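You operate a simulated robot arm through the tools that you are given. There is no shell and no other tool. Be economical: measure what you need, move in short steps, check, and stop when the job is done.

The job below is to be done with a simulated robot arm. You get a single attempt, and the scene is never put back.

JOB
Switch the keyboard off, brush the crumbs away and switch it on again.
Fine: put the small brush back where it lay.

The check looks at the end state, three seconds after you hand in, the way a careful person would. Anything else that was tipped, shoved, dropped, spilled or broken makes it a failure.

ROBOT AND FRAMES
A 6-joint arm with a two-finger parallel gripper, fixed in place. Base frame: the origin is at the foot of the arm, x ahead of it, y to its left, z up. Readings come in m, degrees, newtons and seconds.
With the tool pointing down near the work surface it reaches from about 0.4 to 0.86 m from the base axis. Its first joint turns from -115.0 to 115.0 degrees. Payload 4.2 kg.
The tool frame sits at the grasp point between the pads (the TCP): z along the fingers, y along the line on which they close. The tips reach 0.023 m beyond it. The gripper opens to 0.094 m. The fingers are 0.038 m wide and 0.01 m thick; the gripper's body (0.054 by 0.096 m) begins 0.039 m behind the TCP.
Orientation is that of the tool frame in the base frame, as a unit quaternion [w, x, y, z]. With the fingers straight down and closing along the base's y, the tool's x points along the base's -x, its y along +y and its z along -z.

CONTROLS
- The arm moves only by the tool play_rows. Its argument "steps" is one flat list of numbers, 6 for each row, row after row: the shift along the tool's x, y, z in m, then the turn, a rotation vector about the tool's x, y, z in rad. In form: [dx, dy, dz, rx, ry, rz, dx, dy, dz, rx, ry, rz, ...]. A call has 1 to 10 rows; each row is the pose to reach, as a shift and turn from the pose commanded when the call began, along the tool's axes at that moment. "grip" is the finger opening in m, from 0 to 0.094, set as the call begins (left out, the last holds). Each row takes 0.2 s and may step no farther than 0.05 m and 8.6 degrees from the row before; otherwise, or with a gripper value out of range, the whole call is refused. Where a pose cannot be reached the arm comes as near as it can. A force on the tool above 40 N (or 10 N above the force at the start of the call, whichever is more), or a blocked arm, ends the call early, and 0.2 s more pass. Each finger travels about 0.108 m/s and halts on what it meets, pressing with about 39 N; the grip force reading is that of the motor and also rises with nothing between the fingers. The clock runs only during rows and for 0.2 s after the last one: add rows that repeat a pose to give the fingers time. The reply holds the time, the measured pose of the TCP, the force on the tool along the base axes, the opening and the grip force, in the units named above and with some noise.
- Cameras (640 x 400 px; columns grow to the right, rows downward): "scene" is fixed at [0.0493, 0.6469, 1.3897]; the picture's right is [-0.70, -0.72, 0.00], its down [-0.40, 0.38, -0.83] and it looks along [0.60, -0.58, -0.55] (base axes); focal length 358 px, centre (320, 200). "wrist" rides on the gripper at [-0.039, 0, -0.044] in the tool frame; the picture's right is [0.00, -1.00, 0.00], its down [0.97, 0.00, -0.24] and it looks along [0.24, 0.00, 0.97] (tool axes); focal length 218 px, centre (320, 200).
- grab_frame(camera): a new picture of that camera. The clock stands still meanwhile.
- slide_trunk(by): slides the trunk up (or, below 0, down) by that many m; the arm rides with it, the base frame stays. It gives what a move gives, with no picture.
- pixel_to_xyz(camera, pixels): for up to 12 pixels [column, row] of the newest picture of that camera ("zoom" is the newest enlarged one), the place [x, y, z] in the base frame of the surface seen there, good to about 0.003 m. The clock stands still meanwhile.
- close_up(camera, box): a new picture of the part [left, top, right, bottom] of that camera's present view, enlarged. The clock stands still meanwhile.
- close_job(): hands the job in; it is judged then, once.

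Go step by step. Measure first, check grasps and placings, and put right what went wrong. The budget is 80 turns and 54 pictures, counting those below and the enlarged ones. Unless the task says otherwise, let go and move clear before handing in, and close with one line.

The tools are called as a command line: name --argument value ..., lists and objects as JSON in quotes. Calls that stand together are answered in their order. play_rows: Moves the arm, as the interface text tells. Its arguments: {"type":"object","properties":{"steps":{"type":"array","items":{"type":"number"}},"grip":{"type":"number"}},"required":["steps"]} The other tools are called the same way: slide_trunk (by) slides the trunk up or down; grab_frame (camera) takes a picture; pixel_to_xyz (camera, pixels) gives the place of the surface under pixels of a picture; close_up (camera, box) takes an enlarged picture of a part of a camera's view; close_job () hands the job in.

At the start:

```text
time: 0.0
tcp_pos: [0.3649, 0.2371, 1.029]
tool_rot: [0.0, 0.0, 1.0, -0.001]
force: [-0.3, 0.5, -0.1]
gripper_width: 0.094
finger_force: 0.0
trunk travel left (down, up): [-0.75, 0.24]
```

scene: 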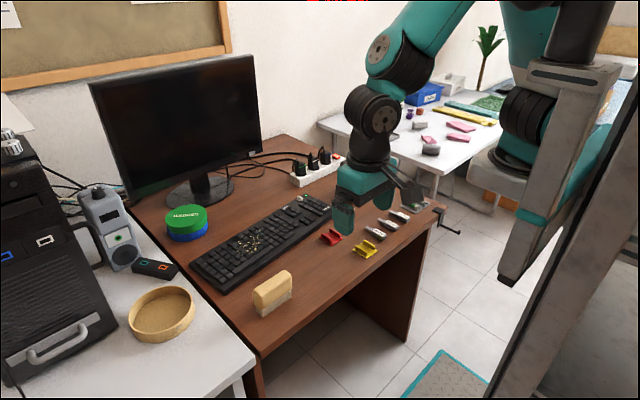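
wrist: 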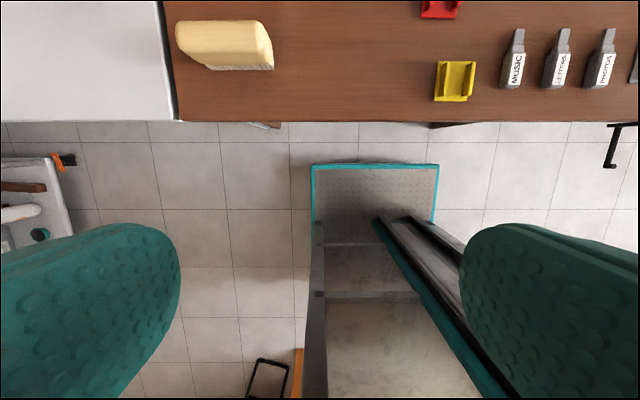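

The scene shows the keyboard with crumbs near (250,240) and a brush-like block at (272,292). I'll enlarge both before moving.

close_up --camera "scene" --box '[180, 180, 340, 300]'

close_up --camera "scene" --box '[280, 140, 450, 260]'

close_up --camera "scene" --box '[70, 180, 300, 350]'

```text
3.33 times, centred on (260, 240) of scene
```

zoom: 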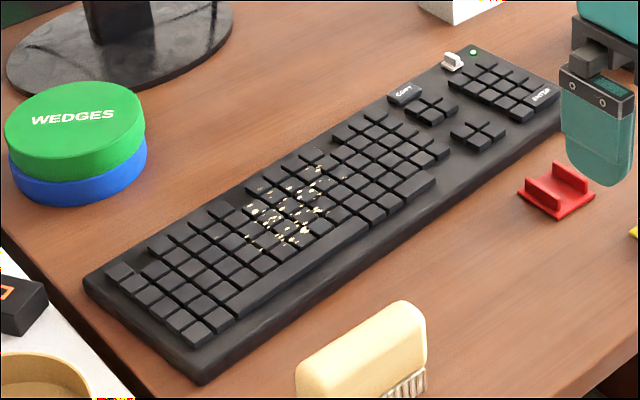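

```text
3.33 times, centred on (365, 200) of scene
```

zoom: 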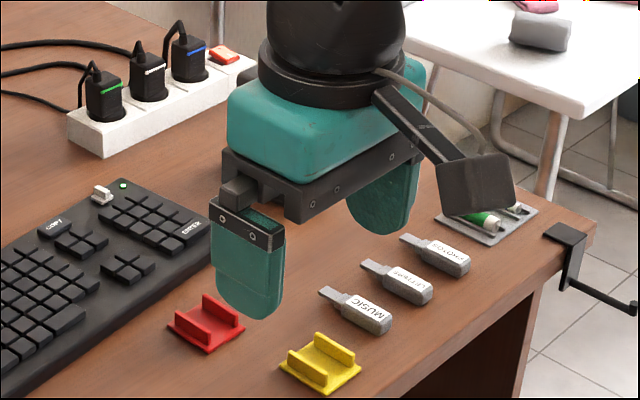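

```text
2.35 times, centred on (185, 265) of scene
```

zoom: 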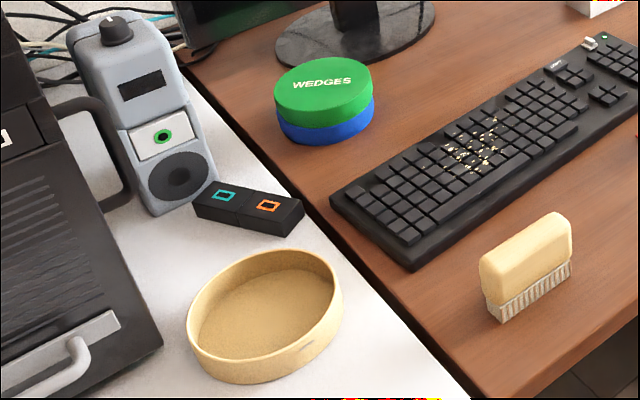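

The white switch sits at scene (294,195) or so beside a lit green LED; the brush is a tall block on bristles. I'll measure keyboard corners, switch, brush and crumbs.

grab_frame --camera "scene"

close_up --camera "scene" --box '[270, 180, 350, 230]'

pixel_to_xyz --camera "scene" --pixels '[[203, 266], [230, 290], [296, 196], [328, 214], [250, 240], [263, 227], [250, 250], [240, 243], [275, 283], [257, 292], [288, 275], [272, 305]]'

pixel_to_xyz --camera "zoom" --pixels '[[180, 130], [240, 120], [230, 145], [250, 110], [280, 120], [130, 180], [320, 200]]'

```text
48 pictures are left
```

scene: 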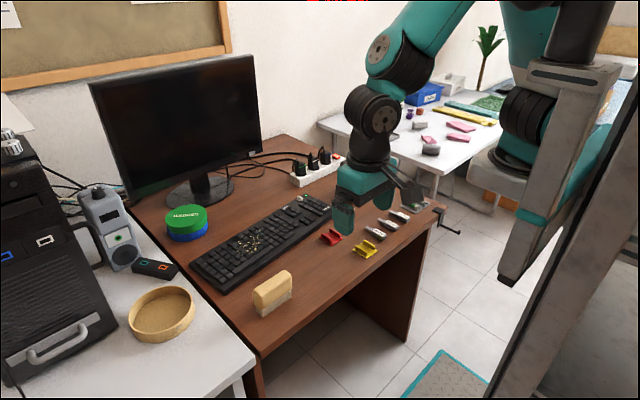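

```text
8.00 times, centred on (310, 205) of scene
```

zoom: 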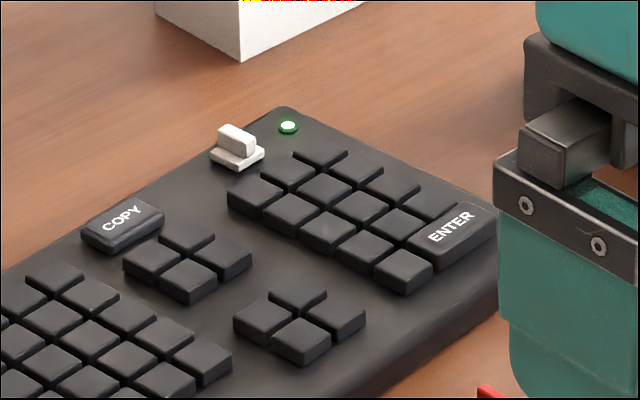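

```text
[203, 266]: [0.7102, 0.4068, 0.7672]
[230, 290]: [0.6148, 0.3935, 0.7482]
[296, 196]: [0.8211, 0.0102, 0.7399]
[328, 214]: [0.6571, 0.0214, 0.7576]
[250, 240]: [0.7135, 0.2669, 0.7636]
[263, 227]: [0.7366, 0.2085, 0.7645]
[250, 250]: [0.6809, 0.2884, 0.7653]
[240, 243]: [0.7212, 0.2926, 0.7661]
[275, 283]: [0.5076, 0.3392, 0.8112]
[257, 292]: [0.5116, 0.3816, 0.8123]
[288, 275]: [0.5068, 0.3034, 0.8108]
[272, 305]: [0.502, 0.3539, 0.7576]
```

```text
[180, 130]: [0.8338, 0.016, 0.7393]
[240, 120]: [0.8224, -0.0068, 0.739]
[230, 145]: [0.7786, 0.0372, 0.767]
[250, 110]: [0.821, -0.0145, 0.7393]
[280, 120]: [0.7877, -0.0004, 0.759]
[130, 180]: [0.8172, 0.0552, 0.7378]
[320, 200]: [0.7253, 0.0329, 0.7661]
```

The switch is at about (0.777, 0.035, 0.767), the brush top at z 0.811 along y 0.30–0.385. I'll move above the switch to view it with the wrist camera, and measure the monitor meanwhile.

play_rows --steps '[-0.04, -0.02, 0, 0, 0, 0, -0.08, -0.04, 0, 0, 0, 0, -0.12, -0.06, 0, 0, 0, 0, -0.16, -0.08, 0.01, 0, 0, 0, -0.2, -0.1, 0.02, 0, 0, 0, -0.24, -0.12, 0.03, 0, 0, 0, -0.28, -0.14, 0.04, 0, 0, 0, -0.32, -0.16, 0.05, 0, 0, 0, -0.36, -0.18, 0.06, 0, 0, 0, -0.4, -0.2, 0.07, 0, 0, 0]'

pixel_to_xyz --camera "scene" --pixels '[[92, 88], [250, 60], [130, 195], [258, 155], [229, 190], [180, 205], [312, 178], [336, 236], [365, 248], [205, 215], [165, 268], [160, 310]]'

grab_frame --camera "wrist"

```text
time: 2.2
tcp_pos: [0.7651, 0.0372, 0.96]
tool_rot: [0.0, 0.001, 1.0, 0.0]
force: [-0.5, 0.8, 0.5]
gripper_width: 0.094
finger_force: 0.0
trunk travel left (down, up): [-0.75, 0.24]
```

```text
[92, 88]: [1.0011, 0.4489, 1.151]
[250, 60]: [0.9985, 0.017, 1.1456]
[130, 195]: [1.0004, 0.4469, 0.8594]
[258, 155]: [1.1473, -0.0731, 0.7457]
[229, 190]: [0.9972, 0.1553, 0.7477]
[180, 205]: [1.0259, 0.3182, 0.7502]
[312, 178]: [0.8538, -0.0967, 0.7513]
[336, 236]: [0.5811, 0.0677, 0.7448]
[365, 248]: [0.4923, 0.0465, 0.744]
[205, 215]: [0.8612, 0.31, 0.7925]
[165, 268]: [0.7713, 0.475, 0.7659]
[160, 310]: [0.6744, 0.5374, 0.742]
```

```text
46 pictures are left
```

wrist: 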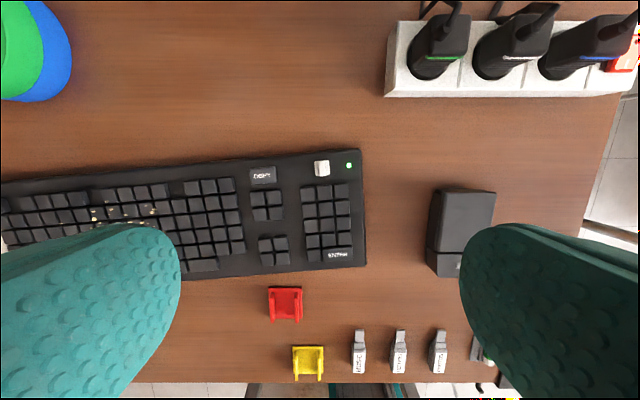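

Switch seen at wrist (321,168). Enlarging it, and the right-hand area.

close_up --camera "wrist" --box '[290, 145, 370, 195]'

pixel_to_xyz --camera "zoom" --pixels '[[250, 185], [205, 185], [295, 185], [250, 140], [250, 230], [470, 165], [320, 360], [400, 120]]'

close_up --camera "scene" --box '[260, 160, 420, 260]'

```text
8.00 times, centred on (330, 170) of wrist
```

zoom: 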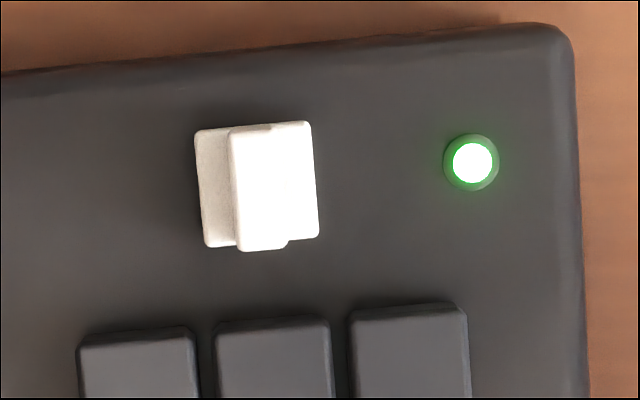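

```text
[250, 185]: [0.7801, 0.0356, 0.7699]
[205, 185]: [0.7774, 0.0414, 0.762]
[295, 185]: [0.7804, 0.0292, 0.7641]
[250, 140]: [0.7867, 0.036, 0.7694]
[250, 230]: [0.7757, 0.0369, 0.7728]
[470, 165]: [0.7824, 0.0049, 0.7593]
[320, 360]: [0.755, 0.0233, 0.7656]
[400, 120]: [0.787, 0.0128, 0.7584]
```

```text
4.00 times, centred on (340, 210) of scene
```

zoom: 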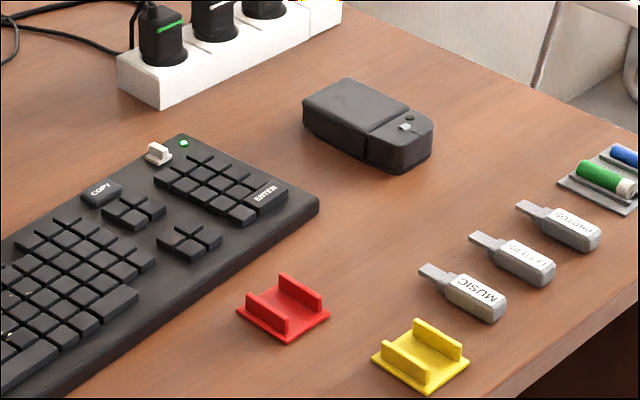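

The knob seems offset on its plate; a tighter look will tell its slide direction.

close_up --camera "wrist" --box '[310, 157, 334, 180]'

close_up --camera "scene" --box '[290, 190, 314, 205]'

```text
16.00 times, centred on (322, 168) of wrist
```

zoom: 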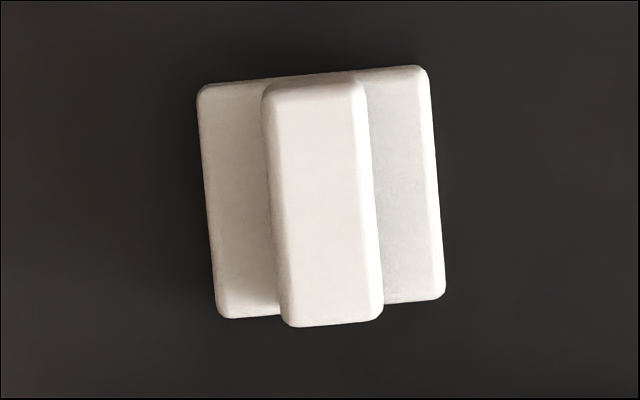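

```text
16.00 times, centred on (302, 198) of scene
```

zoom: 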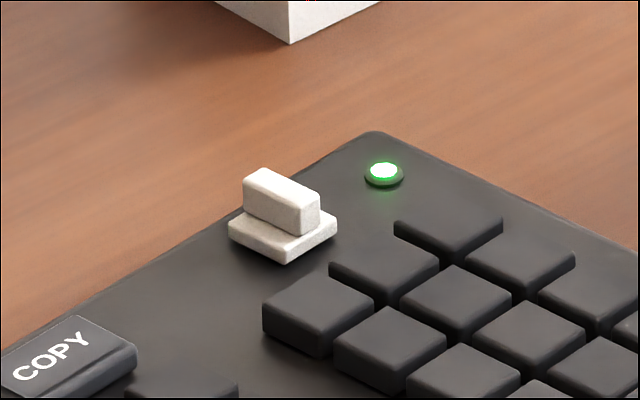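

The knob is a ridge along x (turned about 4°), centred near (0.780, 0.0355), so it likely slides along y; LED is green. I'll hover over it, aligned, with a narrow opening.

play_rows --grip 0.03 --steps '[-0.006, -0.001, 0.04, 0, 0, -0.03, -0.012, -0.0015, 0.08, 0, 0, -0.075, -0.019, -0.0015, 0.11, 0, 0, -0.075, -0.019, -0.0015, 0.135, 0, 0, -0.075, -0.019, -0.0015, 0.135, 0, 0, -0.075]'

grab_frame --camera "wrist"

close_up --camera "scene" --box '[270, 160, 350, 210]'

```text
time: 3.4
tcp_pos: [0.7855, 0.0374, 0.8231]
tool_rot: [0.0, -0.038, 0.999, 0.0]
force: [-0.8, 0.2, 0.1]
gripper_width: 0.0301
finger_force: 0.1
trunk travel left (down, up): [-0.75, 0.24]
```

```text
41 pictures are left
```

wrist: 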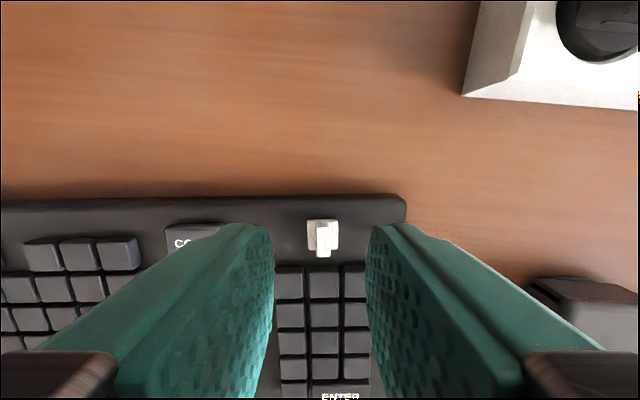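

```text
8.00 times, centred on (310, 185) of scene
```

zoom: 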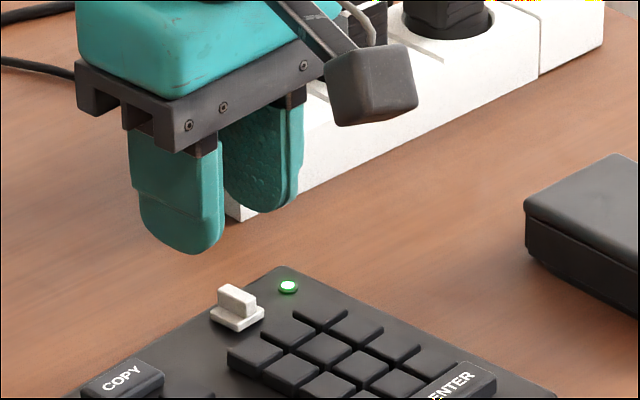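

The knob is centred between the fingers (cols 315–331). I narrow to 0.018 and descend slowly to straddle it.

play_rows --grip 0.018 --steps '[0, -0.001, 0, 0, 0, 0, 0, -0.001, 0.015, 0, 0, 0, 0, -0.001, 0.024, 0, 0, 0, 0, -0.001, 0.029, 0, 0, 0, 0, -0.001, 0.032, 0, 0, 0]'

close_up --camera "wrist" --box '[240, 180, 400, 280]'

close_up --camera "scene" --box '[280, 180, 328, 210]'

```text
time: 4.6
tcp_pos: [0.7855, 0.0348, 0.7916]
tool_rot: [-0.001, -0.038, 0.999, 0.001]
force: [-0.1, 0.8, -0.8]
gripper_width: 0.018
finger_force: 0.1
trunk travel left (down, up): [-0.75, 0.24]
```

```text
4.00 times, centred on (320, 230) of wrist
```

zoom: 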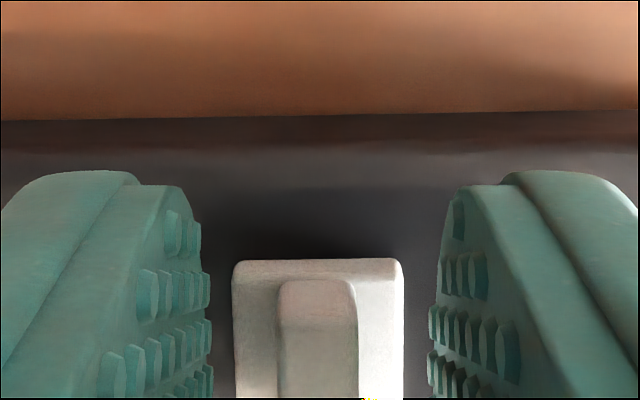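

```text
13.33 times, centred on (304, 195) of scene
```

zoom: 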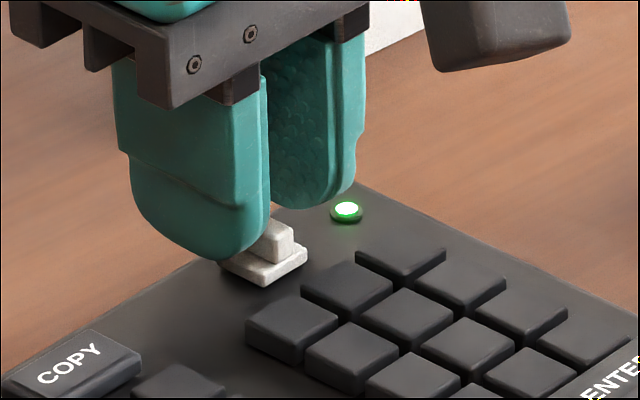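

Fingers straddle the knob without contact; LED lit. I close to 0.011 around the knob and nudge toward +y, watching force.

play_rows --grip 0.011 --steps '[0, 0, 0.001, 0, 0, 0, 0, 0.001, 0.001, 0, 0, 0, 0, 0.002, 0.001, 0, 0, 0, 0, 0.003, 0.001, 0, 0, 0, 0, 0.004, 0.001, 0, 0, 0]'

close_up --camera "wrist" --box '[240, 180, 400, 280]'

```text
time: 5.8
tcp_pos: [0.7844, 0.0379, 0.791]
tool_rot: [-0.001, -0.037, 0.999, -0.001]
force: [-1.0, -1.5, 0.2]
gripper_width: 0.0116
finger_force: 0.5
trunk travel left (down, up): [-0.75, 0.24]
```

```text
4.00 times, centred on (320, 230) of wrist
```

zoom: 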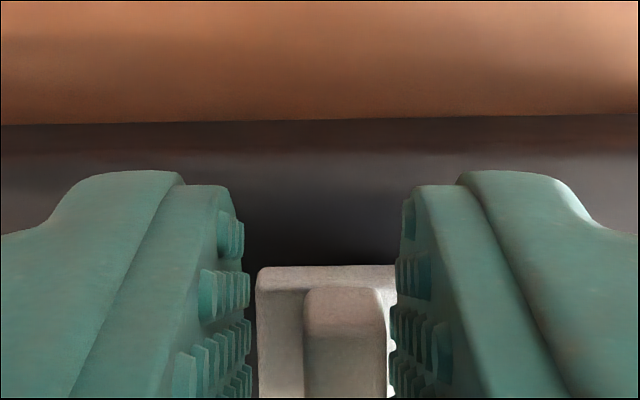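

The right finger has just touched the knob (force y −1.5 N). I'll push on a few mm in +y.

play_rows --steps '[0, 0.001, 0, 0, 0, 0, 0, 0.002, 0, 0, 0, 0, 0, 0.003, 0, 0, 0, 0]'

close_up --camera "scene" --box '[280, 180, 328, 210]'

close_up --camera "wrist" --box '[240, 180, 400, 280]'

```text
time: 6.6
tcp_pos: [0.7841, 0.0416, 0.7905]
tool_rot: [-0.001, -0.038, 0.999, 0.0]
force: [-0.4, -0.8, -0.1]
gripper_width: 0.0111
finger_force: 0.3
trunk travel left (down, up): [-0.75, 0.24]
```

```text
13.33 times, centred on (304, 195) of scene
```

zoom: 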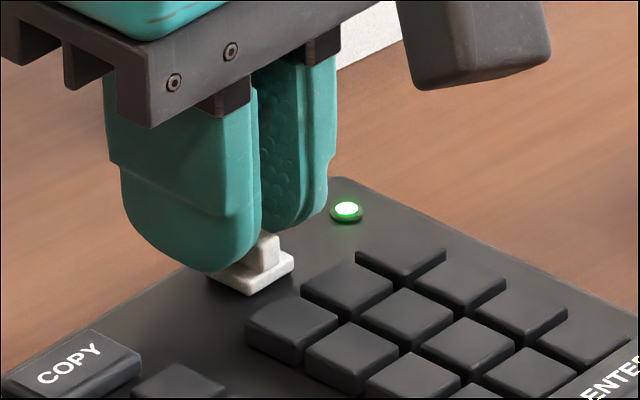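

```text
4.00 times, centred on (320, 230) of wrist
```

zoom: 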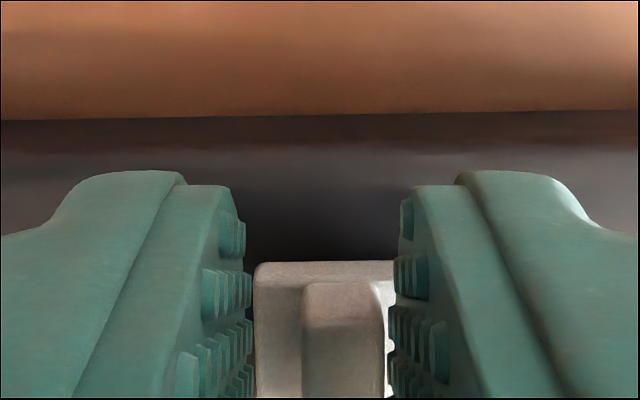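

The slider moves to +y with the finger (plate moved left, keyboard still), with low force; the LED is still green. I continue.

play_rows --steps '[0, 0.0015, 0, 0, 0, 0, 0, 0.003, 0, 0, 0, 0, 0, 0.0045, 0, 0, 0, 0, 0, 0.006, 0, 0, 0, 0]'

close_up --camera "scene" --box '[280, 180, 328, 210]'

```text
time: 7.6
tcp_pos: [0.7842, 0.0492, 0.7911]
tool_rot: [0.0, -0.038, 0.999, 0.0]
force: [0.3, 1.2, 0.3]
gripper_width: 0.0112
finger_force: 0.3
trunk travel left (down, up): [-0.75, 0.24]
```

```text
13.33 times, centred on (304, 195) of scene
```

zoom: 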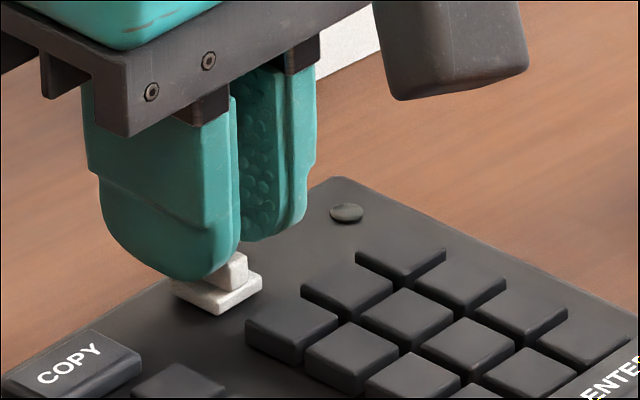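

The LED is off. I open slightly, lift, and travel to above the brush.

play_rows --grip 0.02 --steps '[0, -0.001, 0, 0, 0, 0, 0, -0.001, 0, 0, 0, 0, 0, -0.001, -0.04, 0, 0, 0, 0, -0.001, -0.08, 0, 0, 0, 0.01, 0.015, -0.12, 0, 0, 0.02, 0.04, 0.05, -0.13, 0, 0, 0.075, 0.07, 0.085, -0.14, 0, 0, 0.075, 0.1, 0.12, -0.14, 0, 0, 0.075, 0.13, 0.155, -0.14, 0, 0, 0.075, 0.16, 0.19, -0.14, 0, 0, 0.075]'

play_rows --grip 0.094 --steps '[0.035, 0.035, 0, 0, 0, 0, 0.07, 0.07, 0, 0, 0, 0, 0.11, 0.1, 0, 0, 0, 0]'

grab_frame --camera "wrist"

close_up --camera "scene" --box '[180, 170, 340, 270]'

```text
time: 9.8
tcp_pos: [0.6113, 0.2247, 0.9288]
tool_rot: [0.0, 0.0, 1.0, 0.0]
force: [0.8, -0.8, -0.7]
gripper_width: 0.02
finger_force: 0.1
trunk travel left (down, up): [-0.75, 0.24]
```

```text
time: 10.6
tcp_pos: [0.5022, 0.3225, 0.9292]
tool_rot: [0.0, 0.0, 1.0, 0.0]
force: [0.9, -0.6, 0.0]
gripper_width: 0.0939
finger_force: 0.0
trunk travel left (down, up): [-0.75, 0.24]
```

```text
33 pictures are left
```

wrist: 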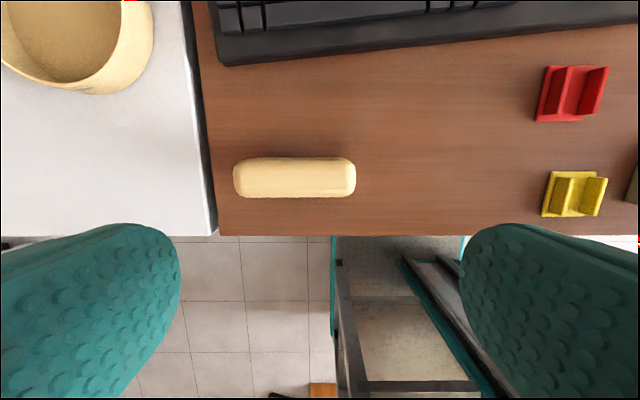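

```text
4.00 times, centred on (260, 220) of scene
```

zoom: 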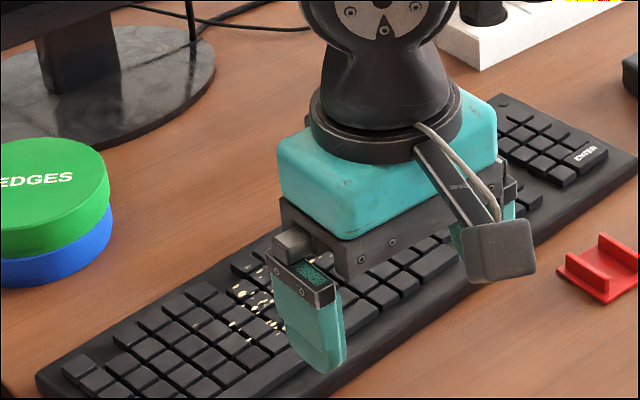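

The brush lies along y, at wrist cols 233–356, rows 157–197. Measuring its outline.

pixel_to_xyz --camera "wrist" --pixels '[[237, 177], [352, 177], [295, 163], [295, 192], [295, 177], [250, 162], [340, 162], [250, 190], [340, 190], [300, 234], [215, 60]]'

close_up --camera "wrist" --box '[220, 145, 370, 240]'

close_up --camera "scene" --box '[232, 255, 312, 325]'

```text
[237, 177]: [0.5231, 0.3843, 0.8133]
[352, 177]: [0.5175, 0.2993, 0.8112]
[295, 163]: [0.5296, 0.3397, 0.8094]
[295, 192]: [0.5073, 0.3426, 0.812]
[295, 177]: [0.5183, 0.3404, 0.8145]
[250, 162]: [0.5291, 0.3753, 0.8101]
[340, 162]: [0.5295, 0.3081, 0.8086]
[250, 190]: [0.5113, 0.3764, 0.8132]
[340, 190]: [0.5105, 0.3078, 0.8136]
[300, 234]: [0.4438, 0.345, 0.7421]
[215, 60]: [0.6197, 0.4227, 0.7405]
```

```text
4.21 times, centred on (295, 192) of wrist
```

zoom: 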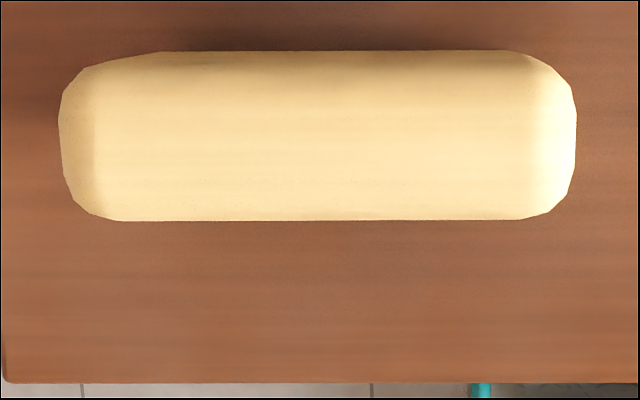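

```text
5.71 times, centred on (272, 290) of scene
```

zoom: 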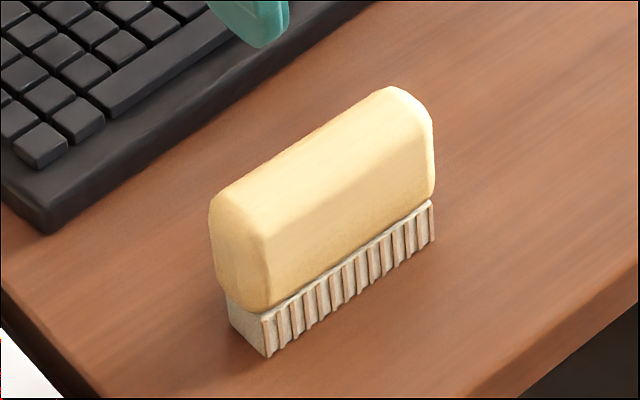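

Brush centre is (0.519, 0.3415), 0.03 thick in x, top 0.813. I turn the tool a quarter turn so the fingers close along x.

play_rows --steps '[-0.002, 0.002, 0, 0, 0, 0.143, -0.004, 0.004, 0, 0, 0, 0.286, -0.006, 0.006, 0, 0, 0, 0.429, -0.008, 0.008, 0, 0, 0, 0.572, -0.01, 0.01, 0, 0, 0, 0.715, -0.012, 0.012, 0, 0, 0, 0.858, -0.014, 0.014, 0, 0, 0, 1.0, -0.016, 0.016, 0, 0, 0, 1.143, -0.017, 0.018, 0, 0, 0, 1.286, -0.017, 0.019, 0, 0, 0, 1.429]'

play_rows --grip 0.06 --steps '[0, 0, 0.03, 0, 0, 0.1418, 0, 0, 0.06, 0, 0, 0.1418, 0, 0, 0.06, 0, 0, 0.1418]'

grab_frame --camera "wrist"

```text
time: 12.8
tcp_pos: [0.5175, 0.345, 0.9313]
tool_rot: [0.001, 0.656, 0.755, 0.0]
force: [0.3, 0.7, 0.4]
gripper_width: 0.0936
finger_force: 0.0
trunk travel left (down, up): [-0.75, 0.24]
```

```text
time: 13.6
tcp_pos: [0.5166, 0.3438, 0.8694]
tool_rot: [0.0, 0.707, 0.707, 0.0]
force: [0.0, 0.0, 0.5]
gripper_width: 0.0601
finger_force: 0.0
trunk travel left (down, up): [-0.75, 0.24]
```

```text
29 pictures are left
```

wrist: 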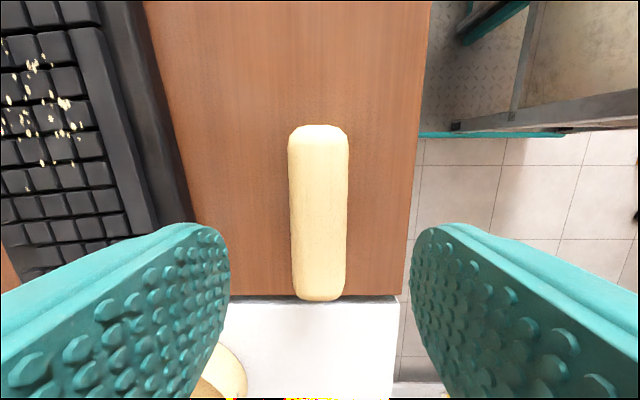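

The brush is centred between the fingers (cols 288–348). Descend 0.074 and close.

play_rows --steps '[-0.001, 0.001, 0.035, 0, 0, 0, -0.002, 0.001, 0.065, 0, 0, 0, -0.002, 0.001, 0.074, 0, 0, 0, -0.002, 0.001, 0.074, 0, 0, 0]'

play_rows --grip 0.02 --steps '[0, 0, 0, 0, 0, 0, 0, 0, 0, 0, 0, 0, 0, 0, 0, 0, 0, 0, 0, 0, 0, 0, 0, 0]'

close_up --camera "scene" --box '[200, 200, 340, 320]'

```text
time: 14.6
tcp_pos: [0.5166, 0.3414, 0.7964]
tool_rot: [-0.001, 0.707, 0.707, 0.0]
force: [0.4, 0.1, 0.0]
gripper_width: 0.0599
finger_force: 0.1
trunk travel left (down, up): [-0.75, 0.24]
```

```text
time: 15.6
tcp_pos: [0.5163, 0.3429, 0.7963]
tool_rot: [-0.001, 0.707, 0.707, 0.0]
force: [0.5, -0.5, 0.0]
gripper_width: 0.0296
finger_force: 39.2
trunk travel left (down, up): [-0.75, 0.24]
```

```text
3.33 times, centred on (270, 260) of scene
```

zoom: 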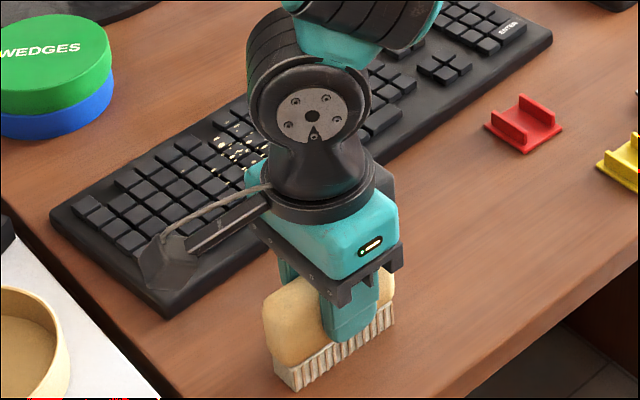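

The brush is held (opening 0.0296, 39 N) at TCP z 0.796, so bristle tips are 0.056 below TCP. I lift and move to a spot where I can see the crumbs.

play_rows --steps '[0, 0, -0.02, 0, 0, 0, 0, 0, -0.06, 0, 0, 0, -0.02, 0.02, -0.1, 0, 0, 0, -0.05, 0.04, -0.11, 0, 0, 0, -0.09, 0.065, -0.11, 0, 0, 0, -0.09, 0.065, -0.11, 0, 0, 0]'

grab_frame --camera "wrist"

close_up --camera "scene" --box '[200, 200, 300, 280]'

```text
time: 17.0
tcp_pos: [0.5832, 0.251, 0.9058]
tool_rot: [0.001, 0.707, 0.707, 0.0]
force: [-0.4, -0.4, -0.6]
gripper_width: 0.0295
finger_force: 38.8
trunk travel left (down, up): [-0.75, 0.24]
```

```text
27 pictures are left
```

wrist: 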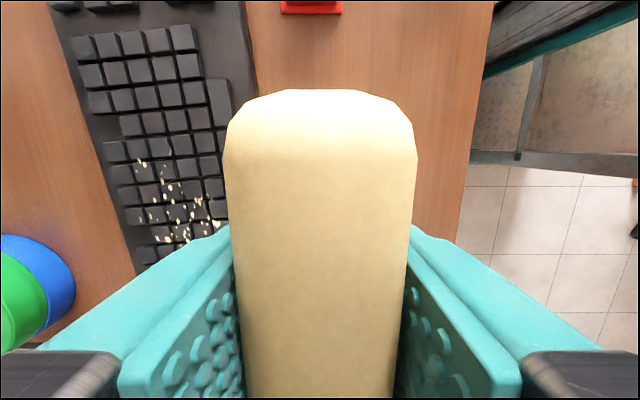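

```text
5.00 times, centred on (250, 240) of scene
```

zoom: 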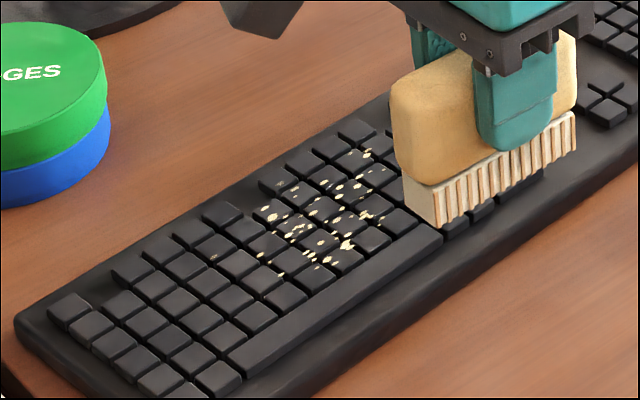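

Crumbs visible in the zoom from (213,258) to (380,218). Measuring their extents.

pixel_to_xyz --camera "zoom" --pixels '[[213, 258], [368, 152], [347, 244], [262, 213], [328, 259], [282, 274], [380, 217], [340, 120], [352, 308], [290, 370], [270, 180], [300, 355]]'

pixel_to_xyz --camera "wrist" --pixels '[[141, 161], [150, 217], [187, 242], [215, 224], [200, 198], [165, 180], [225, 60], [110, 160]]'

```text
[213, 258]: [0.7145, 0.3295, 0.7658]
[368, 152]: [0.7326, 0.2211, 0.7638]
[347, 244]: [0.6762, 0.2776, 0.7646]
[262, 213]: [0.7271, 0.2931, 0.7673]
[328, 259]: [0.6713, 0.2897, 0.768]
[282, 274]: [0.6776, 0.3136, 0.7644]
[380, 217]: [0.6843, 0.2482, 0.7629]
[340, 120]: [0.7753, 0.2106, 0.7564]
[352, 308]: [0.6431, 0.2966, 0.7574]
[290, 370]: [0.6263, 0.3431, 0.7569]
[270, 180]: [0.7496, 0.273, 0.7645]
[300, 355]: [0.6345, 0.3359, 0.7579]
```

```text
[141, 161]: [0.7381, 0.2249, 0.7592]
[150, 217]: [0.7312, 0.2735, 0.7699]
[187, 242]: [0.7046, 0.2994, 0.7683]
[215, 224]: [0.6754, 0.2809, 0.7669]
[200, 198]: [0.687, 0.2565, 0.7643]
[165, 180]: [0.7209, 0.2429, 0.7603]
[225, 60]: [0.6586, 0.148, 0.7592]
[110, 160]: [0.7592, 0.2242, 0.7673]
```

Crumbs span y 0.215–0.33, x 0.67–0.74, key tops ≈0.765. I go behind them at (0.775, 0.245) and lower the bristles to just touch key height.

play_rows --steps '[0, 0.04, 0, 0, 0, 0, 0, 0.08, 0, 0, 0, 0, 0, 0.12, 0, 0, 0, 0, 0, 0.16, 0, 0, 0, 0, -0.003, 0.19, 0, 0, 0, 0, -0.003, 0.19, 0.04, 0, 0, 0, -0.003, 0.19, 0.07, 0, 0, 0, -0.003, 0.19, 0.08, 0, 0, 0, -0.003, 0.19, 0.084, 0, 0, 0]'

close_up --camera "scene" --box '[200, 190, 300, 270]'

```text
time: 19.0
tcp_pos: [0.772, 0.2505, 0.821]
tool_rot: [0.0, 0.707, 0.707, -0.001]
force: [0.3, 1.0, -1.4]
gripper_width: 0.0297
finger_force: 39.0
trunk travel left (down, up): [-0.75, 0.24]
```

```text
5.00 times, centred on (250, 230) of scene
```

zoom: 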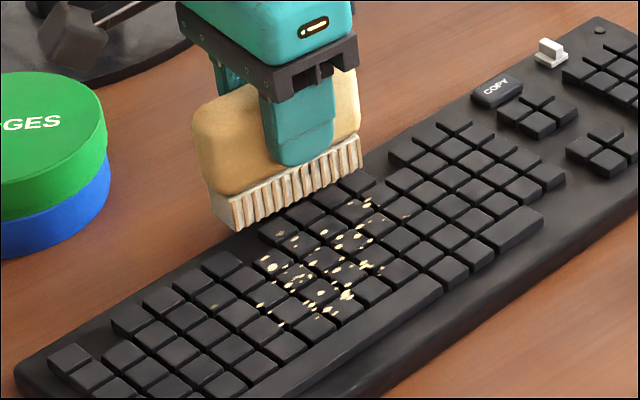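

The bristles are behind the crumbs at key height, little force. Sweeping toward the front (−x).

play_rows --steps '[0, -0.019, 0.001, 0, 0, 0, 0, -0.038, 0.001, 0, 0, 0, 0, -0.057, 0.001, 0, 0, 0, 0, -0.076, 0.001, 0, 0, 0, 0, -0.095, 0.001, 0, 0, 0, 0, -0.114, 0.001, 0, 0, 0, 0, -0.133, 0.001, 0, 0, 0, 0, -0.152, 0.001, 0, 0, 0, 0, -0.171, 0.001, 0, 0, 0, 0, -0.19, 0.001, 0, 0, 0]'

close_up --camera "scene" --box '[200, 200, 320, 300]'

```text
time: 21.2
tcp_pos: [0.5831, 0.2489, 0.8221]
tool_rot: [0.0, 0.707, 0.707, 0.0]
force: [0.1, 0.2, -0.8]
gripper_width: 0.0295
finger_force: 38.9
trunk travel left (down, up): [-0.75, 0.24]
```

```text
4.00 times, centred on (260, 250) of scene
```

zoom: 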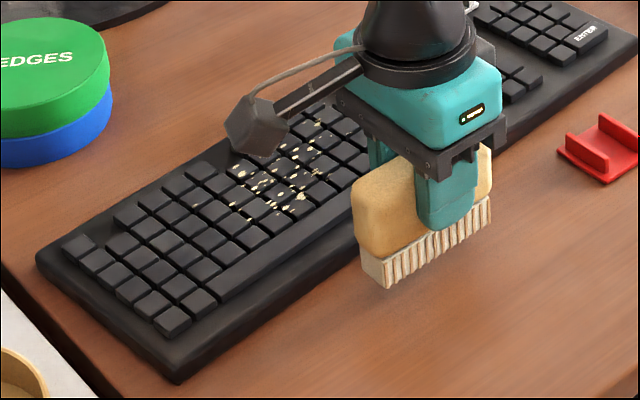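

The crumbs look unmoved, so the bristles passed just above. I'll return behind them and lower a few mm more, reading the contact force.

play_rows --steps '[0, 0, -0.03, 0, 0, 0, 0, 0.045, -0.03, 0, 0, 0, 0, 0.09, -0.03, 0, 0, 0, 0, 0.135, -0.03, 0, 0, 0, 0, 0.175, -0.03, 0, 0, 0, 0, 0.175, -0.01, 0, 0, 0, 0, 0.175, 0.001, 0, 0, 0, 0, 0.175, 0.002, 0, 0, 0, 0, 0.175, 0.003, 0, 0, 0]'

play_rows --steps '[0, 0, 0.001, 0, 0, 0, 0, 0, 0.001, 0, 0, 0]'

play_rows --steps '[0, 0, 0.001, 0, 0, 0, 0, 0, 0.001, 0, 0, 0]'

close_up --camera "scene" --box '[220, 190, 300, 250]'

```text
time: 23.2
tcp_pos: [0.7578, 0.2494, 0.8219]
tool_rot: [0.001, 0.707, 0.708, 0.001]
force: [-4.0, -5.0, 25.1]
gripper_width: 0.0296
finger_force: 39.1
trunk travel left (down, up): [-0.75, 0.24]
```

```text
time: 23.8
tcp_pos: [0.7581, 0.2506, 0.8221]
tool_rot: [0.001, 0.707, 0.707, 0.002]
force: [-11.5, -7.9, 20.0]
gripper_width: 0.0297
finger_force: 39.3
trunk travel left (down, up): [-0.75, 0.24]
stopped in row 2: the force on the tool passed its limit (the readings are from after the stop); the commanded pose is now the measured one
```

```text
time: 24.4
tcp_pos: [0.7593, 0.251, 0.8219]
tool_rot: [0.0, 0.707, 0.707, 0.002]
force: [-13.0, -8.7, 29.6]
gripper_width: 0.0297
finger_force: 38.9
trunk travel left (down, up): [-0.75, 0.24]
```

```text
6.67 times, centred on (260, 220) of scene
```

zoom: 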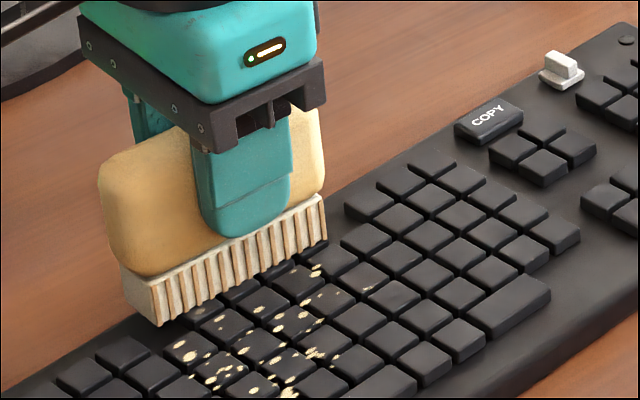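

Contact with the back keys is real here (25–30 N at TCP 0.822), so the key tops slope down to the front. I ease off and then sweep with a slight downward slope in short pieces.

play_rows --steps '[0, 0, -0.001, 0, 0, 0, 0, 0, -0.0025, 0, 0, 0]'

```text
time: 25.0
tcp_pos: [0.7586, 0.2512, 0.8222]
tool_rot: [0.0, 0.707, 0.707, 0.002]
force: [-5.7, -1.2, 13.4]
gripper_width: 0.0297
finger_force: 38.8
trunk travel left (down, up): [-0.75, 0.24]
```

Stiffness is about 6 N/mm, so a gentle press is easy to hold. I raise 1 mm more and sweep the first half.

play_rows --steps '[0, 0, -0.001, 0, 0, 0, 0, -0.012, -0.001, 0, 0, 0, 0, -0.024, -0.0008, 0, 0, 0, 0, -0.036, -0.0006, 0, 0, 0, 0, -0.048, -0.0004, 0, 0, 0]'

close_up --camera "scene" --box '[220, 200, 300, 260]'

```text
time: 26.2
tcp_pos: [0.7129, 0.2498, 0.8215]
tool_rot: [0.0, 0.708, 0.706, 0.003]
force: [1.0, -0.7, 0.8]
gripper_width: 0.0298
finger_force: 39.1
trunk travel left (down, up): [-0.75, 0.24]
```

```text
6.67 times, centred on (260, 230) of scene
```

zoom: 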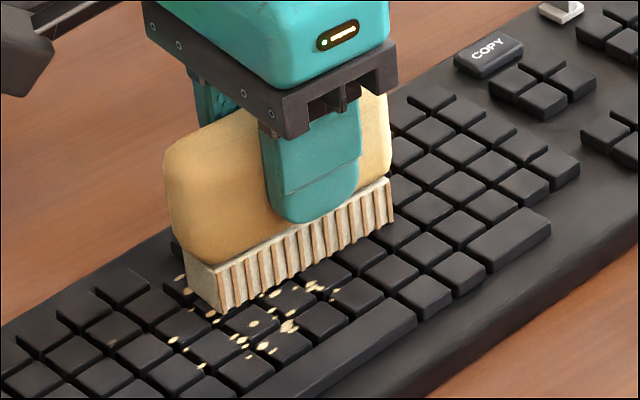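

Contact was lost by x 0.713 (0.8 N), so the keys drop faster. I lower ~1.2 mm and continue.

play_rows --steps '[0, 0, 0.0012, 0, 0, 0, 0, 0, 0.0014, 0, 0, 0]'

```text
time: 26.8
tcp_pos: [0.7121, 0.2517, 0.8212]
tool_rot: [0.001, 0.707, 0.707, 0.003]
force: [0.9, -2.1, 10.7]
gripper_width: 0.0298
finger_force: 39.3
trunk travel left (down, up): [-0.75, 0.24]
```

play_rows --steps '[0, -0.01, 0.0001, 0, 0, 0, 0, -0.02, 0.0004, 0, 0, 0, 0, -0.03, 0.0007, 0, 0, 0]'

close_up --camera "scene" --box '[220, 200, 300, 260]'

```text
time: 27.6
tcp_pos: [0.6818, 0.2515, 0.8226]
tool_rot: [0.001, 0.708, 0.706, 0.006]
force: [16.3, -1.6, 24.2]
gripper_width: 0.0295
finger_force: 38.7
trunk travel left (down, up): [-0.75, 0.24]
```

```text
6.67 times, centred on (260, 230) of scene
```

zoom: 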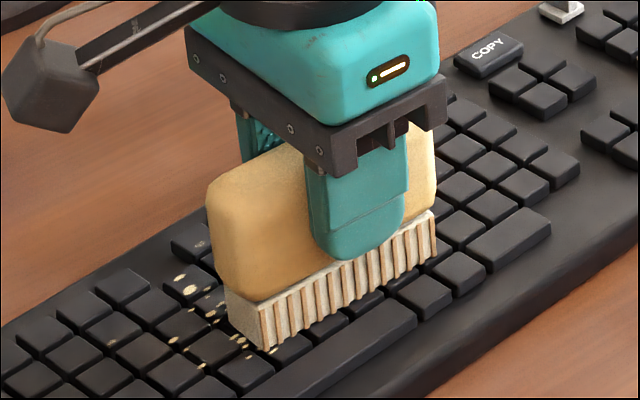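

No crumbs show in front of the brush; load has risen to 24 N. I lift 2 mm relative and continue over the front edge.

play_rows --steps '[0, 0, -0.0015, 0, 0, 0, 0, -0.012, -0.002, 0, 0, 0, 0, -0.024, -0.002, 0, 0, 0, 0, -0.036, -0.0015, 0, 0, 0, 0, -0.048, 0, 0, 0, 0, 0, -0.06, 0, 0, 0, 0, 0, -0.08, 0, 0, 0, 0, 0, -0.1, 0, 0, 0, 0, 0, -0.1, -0.04, 0, 0, 0]'

play_rows --steps '[-0.03, -0.03, -0.03, 0, 0, 0, -0.06, -0.03, -0.06, 0, 0, 0]'

close_up --camera "scene" --box '[200, 200, 300, 280]'

```text
time: 29.6
tcp_pos: [0.5796, 0.2508, 0.8566]
tool_rot: [-0.001, 0.707, 0.707, 0.001]
force: [0.6, 0.1, -1.4]
gripper_width: 0.0294
finger_force: 39.3
trunk travel left (down, up): [-0.75, 0.24]
```

```text
refused: row 1 steps farther than a row can; nothing moved
```

```text
5.00 times, centred on (250, 240) of scene
```

zoom: 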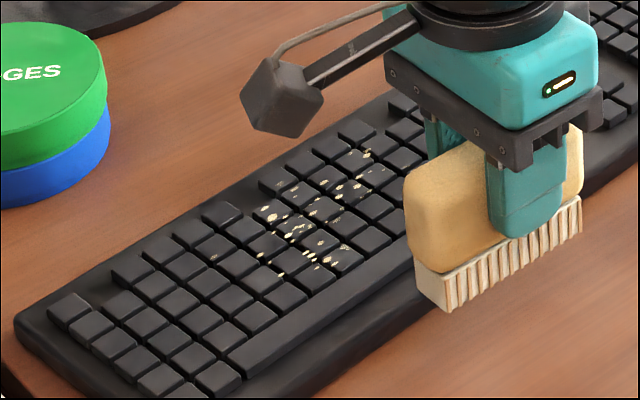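

The front crumbs (those swept under about 10–20 N) are gone, the ones passed without contact remain. So I repeat the pass with steady light pressure, starting behind at x 0.765.

play_rows --steps '[0, 0.045, 0, 0, 0, 0, 0, 0.09, 0, 0, 0, 0, 0, 0.135, 0, 0, 0, 0, 0, 0.185, 0, 0, 0, 0, 0, 0.185, 0.02, 0, 0, 0, 0, 0.185, 0.032, 0, 0, 0, 0, 0.185, 0.034, 0, 0, 0, 0, 0.185, 0.035, 0, 0, 0]'

```text
time: 31.4
tcp_pos: [0.7666, 0.2499, 0.8256]
tool_rot: [0.0, 0.708, 0.707, 0.002]
force: [0.0, 0.3, -2.2]
gripper_width: 0.0296
finger_force: 39.1
trunk travel left (down, up): [-0.75, 0.24]
```

play_rows --steps '[0, 0, 0.0015, 0, 0, 0, 0, 0, 0.003, 0, 0, 0, 0, 0, 0.0042, 0, 0, 0, 0, 0, 0.0042, 0, 0, 0]'

```text
time: 32.4
tcp_pos: [0.7666, 0.2507, 0.8217]
tool_rot: [0.001, 0.708, 0.707, 0.003]
force: [-2.3, -0.4, 11.7]
gripper_width: 0.0296
finger_force: 38.9
trunk travel left (down, up): [-0.75, 0.24]
```

Contact at 11.7 N. Sweeping forward with slight downward slope.

play_rows --steps '[0, -0.01, 0.0003, 0, 0, 0, 0, -0.02, 0.0006, 0, 0, 0, 0, -0.03, 0.0009, 0, 0, 0]'

play_rows --steps '[0, -0.01, 0.0002, 0, 0, 0, 0, -0.02, 0.0004, 0, 0, 0]'

play_rows --steps '[0, -0.01, 0.0, 0, 0, 0, 0, -0.02, 0.0, 0, 0, 0]'

close_up --camera "scene" --box '[220, 200, 300, 260]'

```text
time: 33.2
tcp_pos: [0.7377, 0.2512, 0.8216]
tool_rot: [0.002, 0.708, 0.706, 0.005]
force: [13.3, -1.5, 19.1]
gripper_width: 0.0297
finger_force: 38.7
trunk travel left (down, up): [-0.75, 0.24]
```

```text
time: 33.8
tcp_pos: [0.7175, 0.2521, 0.8226]
tool_rot: [0.001, 0.707, 0.707, 0.005]
force: [18.7, -1.8, 24.8]
gripper_width: 0.0296
finger_force: 38.9
trunk travel left (down, up): [-0.75, 0.24]
```

```text
time: 34.4
tcp_pos: [0.6987, 0.2517, 0.8223]
tool_rot: [0.0, 0.707, 0.707, 0.005]
force: [17.8, 1.0, 26.4]
gripper_width: 0.0295
finger_force: 39.1
trunk travel left (down, up): [-0.75, 0.24]
```

```text
6.67 times, centred on (260, 230) of scene
```

zoom: 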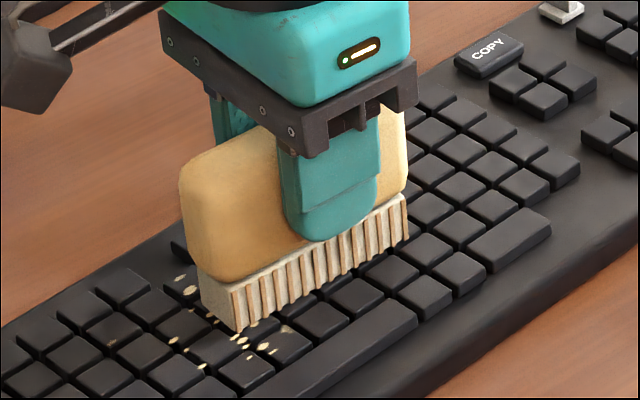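

Crumbs vanish as swept, and the COPY key is unmoved. I continue to x≈0.655, then lift and go back for the second strip at y 0.315.

play_rows --steps '[0, -0.01, -0.001, 0, 0, 0, 0, -0.02, -0.001, 0, 0, 0, 0, -0.03, -0.001, 0, 0, 0, 0, -0.045, -0.001, 0, 0, 0, 0, -0.045, -0.03, 0, 0, 0, 0.03, -0.01, -0.03, 0, 0, 0, 0.06, 0.03, -0.03, 0, 0, 0, 0.063, 0.065, -0.03, 0, 0, 0, 0.063, 0.065, -0.01, 0, 0, 0, 0.063, 0.065, -0.003, 0, 0, 0]'

close_up --camera "scene" --box '[200, 200, 300, 280]'

```text
time: 36.1
tcp_pos: [0.7088, 0.2919, 0.8203]
tool_rot: [-0.005, 0.705, 0.707, -0.053]
force: [-2.2, 0.8, 4.3]
gripper_width: 0.0294
finger_force: 39.4
out of reach, approached as far as the arm can: row 8
trunk travel left (down, up): [-0.75, 0.24]
stopped in row 8: the force on the tool passed its limit (the readings are from after the stop); the commanded pose is now the measured one
```

```text
5.00 times, centred on (250, 240) of scene
```

zoom: 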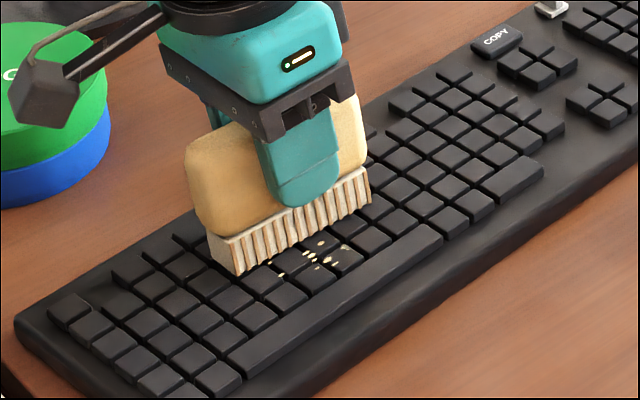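

Row 8 was beyond the arm's reach and the tool ended slightly tilted, with the brush on the keys (4 N). I lift straight up and undo the tilt.

play_rows --steps '[0, 0, -0.01, 0, 0, 0, 0, 0, -0.025, -0.04, 0.034, 0.001, 0, -0.01, -0.03, -0.082, 0.068, 0.003, 0, -0.01, -0.03, -0.082, 0.068, 0.003]'

close_up --camera "scene" --box '[180, 180, 340, 300]'

```text
time: 37.1
tcp_pos: [0.7015, 0.2944, 0.8496]
tool_rot: [-0.001, 0.707, 0.707, -0.001]
force: [0.9, 0.3, -0.3]
gripper_width: 0.0294
finger_force: 38.5
trunk travel left (down, up): [-0.75, 0.24]
```

```text
3.33 times, centred on (260, 240) of scene
```

zoom: 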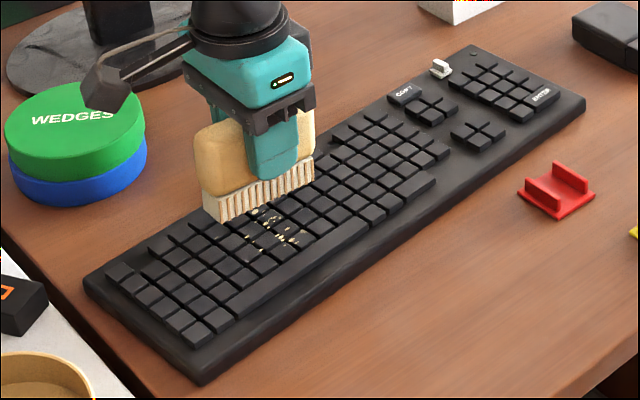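

The tilt is corrected; the tin and keyboard are unmoved. Remaining crumbs are around zoom (265,228); measuring.

pixel_to_xyz --camera "zoom" --pixels '[[268, 212], [303, 238], [250, 238], [198, 234], [278, 220], [285, 238], [267, 246], [305, 215]]'

close_up --camera "scene" --box '[220, 210, 280, 255]'

```text
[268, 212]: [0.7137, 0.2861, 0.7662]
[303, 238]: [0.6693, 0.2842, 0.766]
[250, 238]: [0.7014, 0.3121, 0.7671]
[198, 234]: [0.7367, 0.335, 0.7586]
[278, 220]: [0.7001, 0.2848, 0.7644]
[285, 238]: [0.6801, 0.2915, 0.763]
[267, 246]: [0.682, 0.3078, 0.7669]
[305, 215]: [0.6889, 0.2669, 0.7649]
```

```text
8.89 times, centred on (250, 232) of scene
```

zoom: 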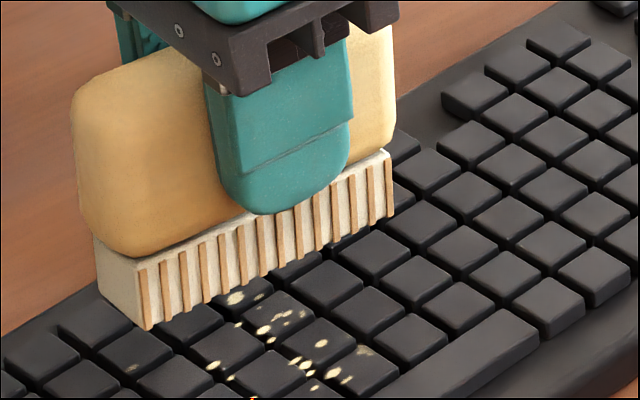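

Remaining crumbs lie at y 0.27–0.335. I go to (0.750, 0.308), within proven reach, then lower to contact.

play_rows --steps '[0.007, 0.025, 0, 0, 0, 0, 0.014, 0.045, 0, 0, 0, 0, 0.014, 0.049, 0, 0, 0, 0]'

```text
time: 37.9
tcp_pos: [0.7425, 0.2996, 0.8516]
tool_rot: [-0.001, 0.708, 0.707, -0.001]
force: [-0.7, -0.7, -0.8]
gripper_width: 0.0296
finger_force: 39.0
out of reach, approached as far as the arm can: row 2, 3
trunk travel left (down, up): [-0.75, 0.24]
```

The arm stops at (0.7425, 0.2996), which still covers the remaining crumbs (y 0.256–0.343, x up to ~0.75). I'll lower here.

play_rows --steps '[-0.004, -0.006, 0, 0, 0, 0, -0.004, -0.006, 0.015, 0, 0, 0, -0.004, -0.006, 0.024, 0, 0, 0, -0.004, -0.006, 0.027, 0, 0, 0]'

close_up --camera "scene" --box '[210, 200, 290, 260]'

```text
time: 38.9
tcp_pos: [0.737, 0.2977, 0.8235]
tool_rot: [-0.001, 0.707, 0.707, -0.002]
force: [-0.5, 1.0, -1.6]
gripper_width: 0.0296
finger_force: 39.2
trunk travel left (down, up): [-0.75, 0.24]
```

```text
6.67 times, centred on (250, 230) of scene
```

zoom: 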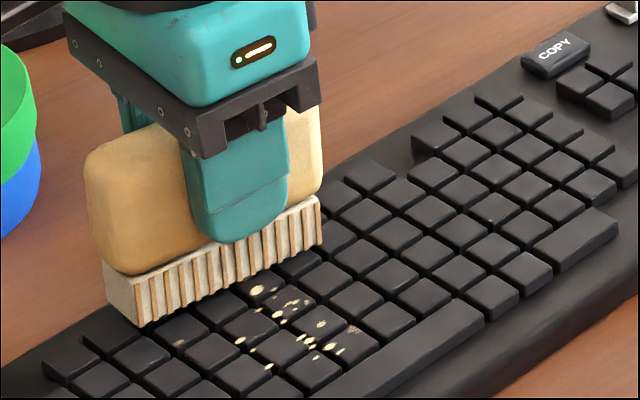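

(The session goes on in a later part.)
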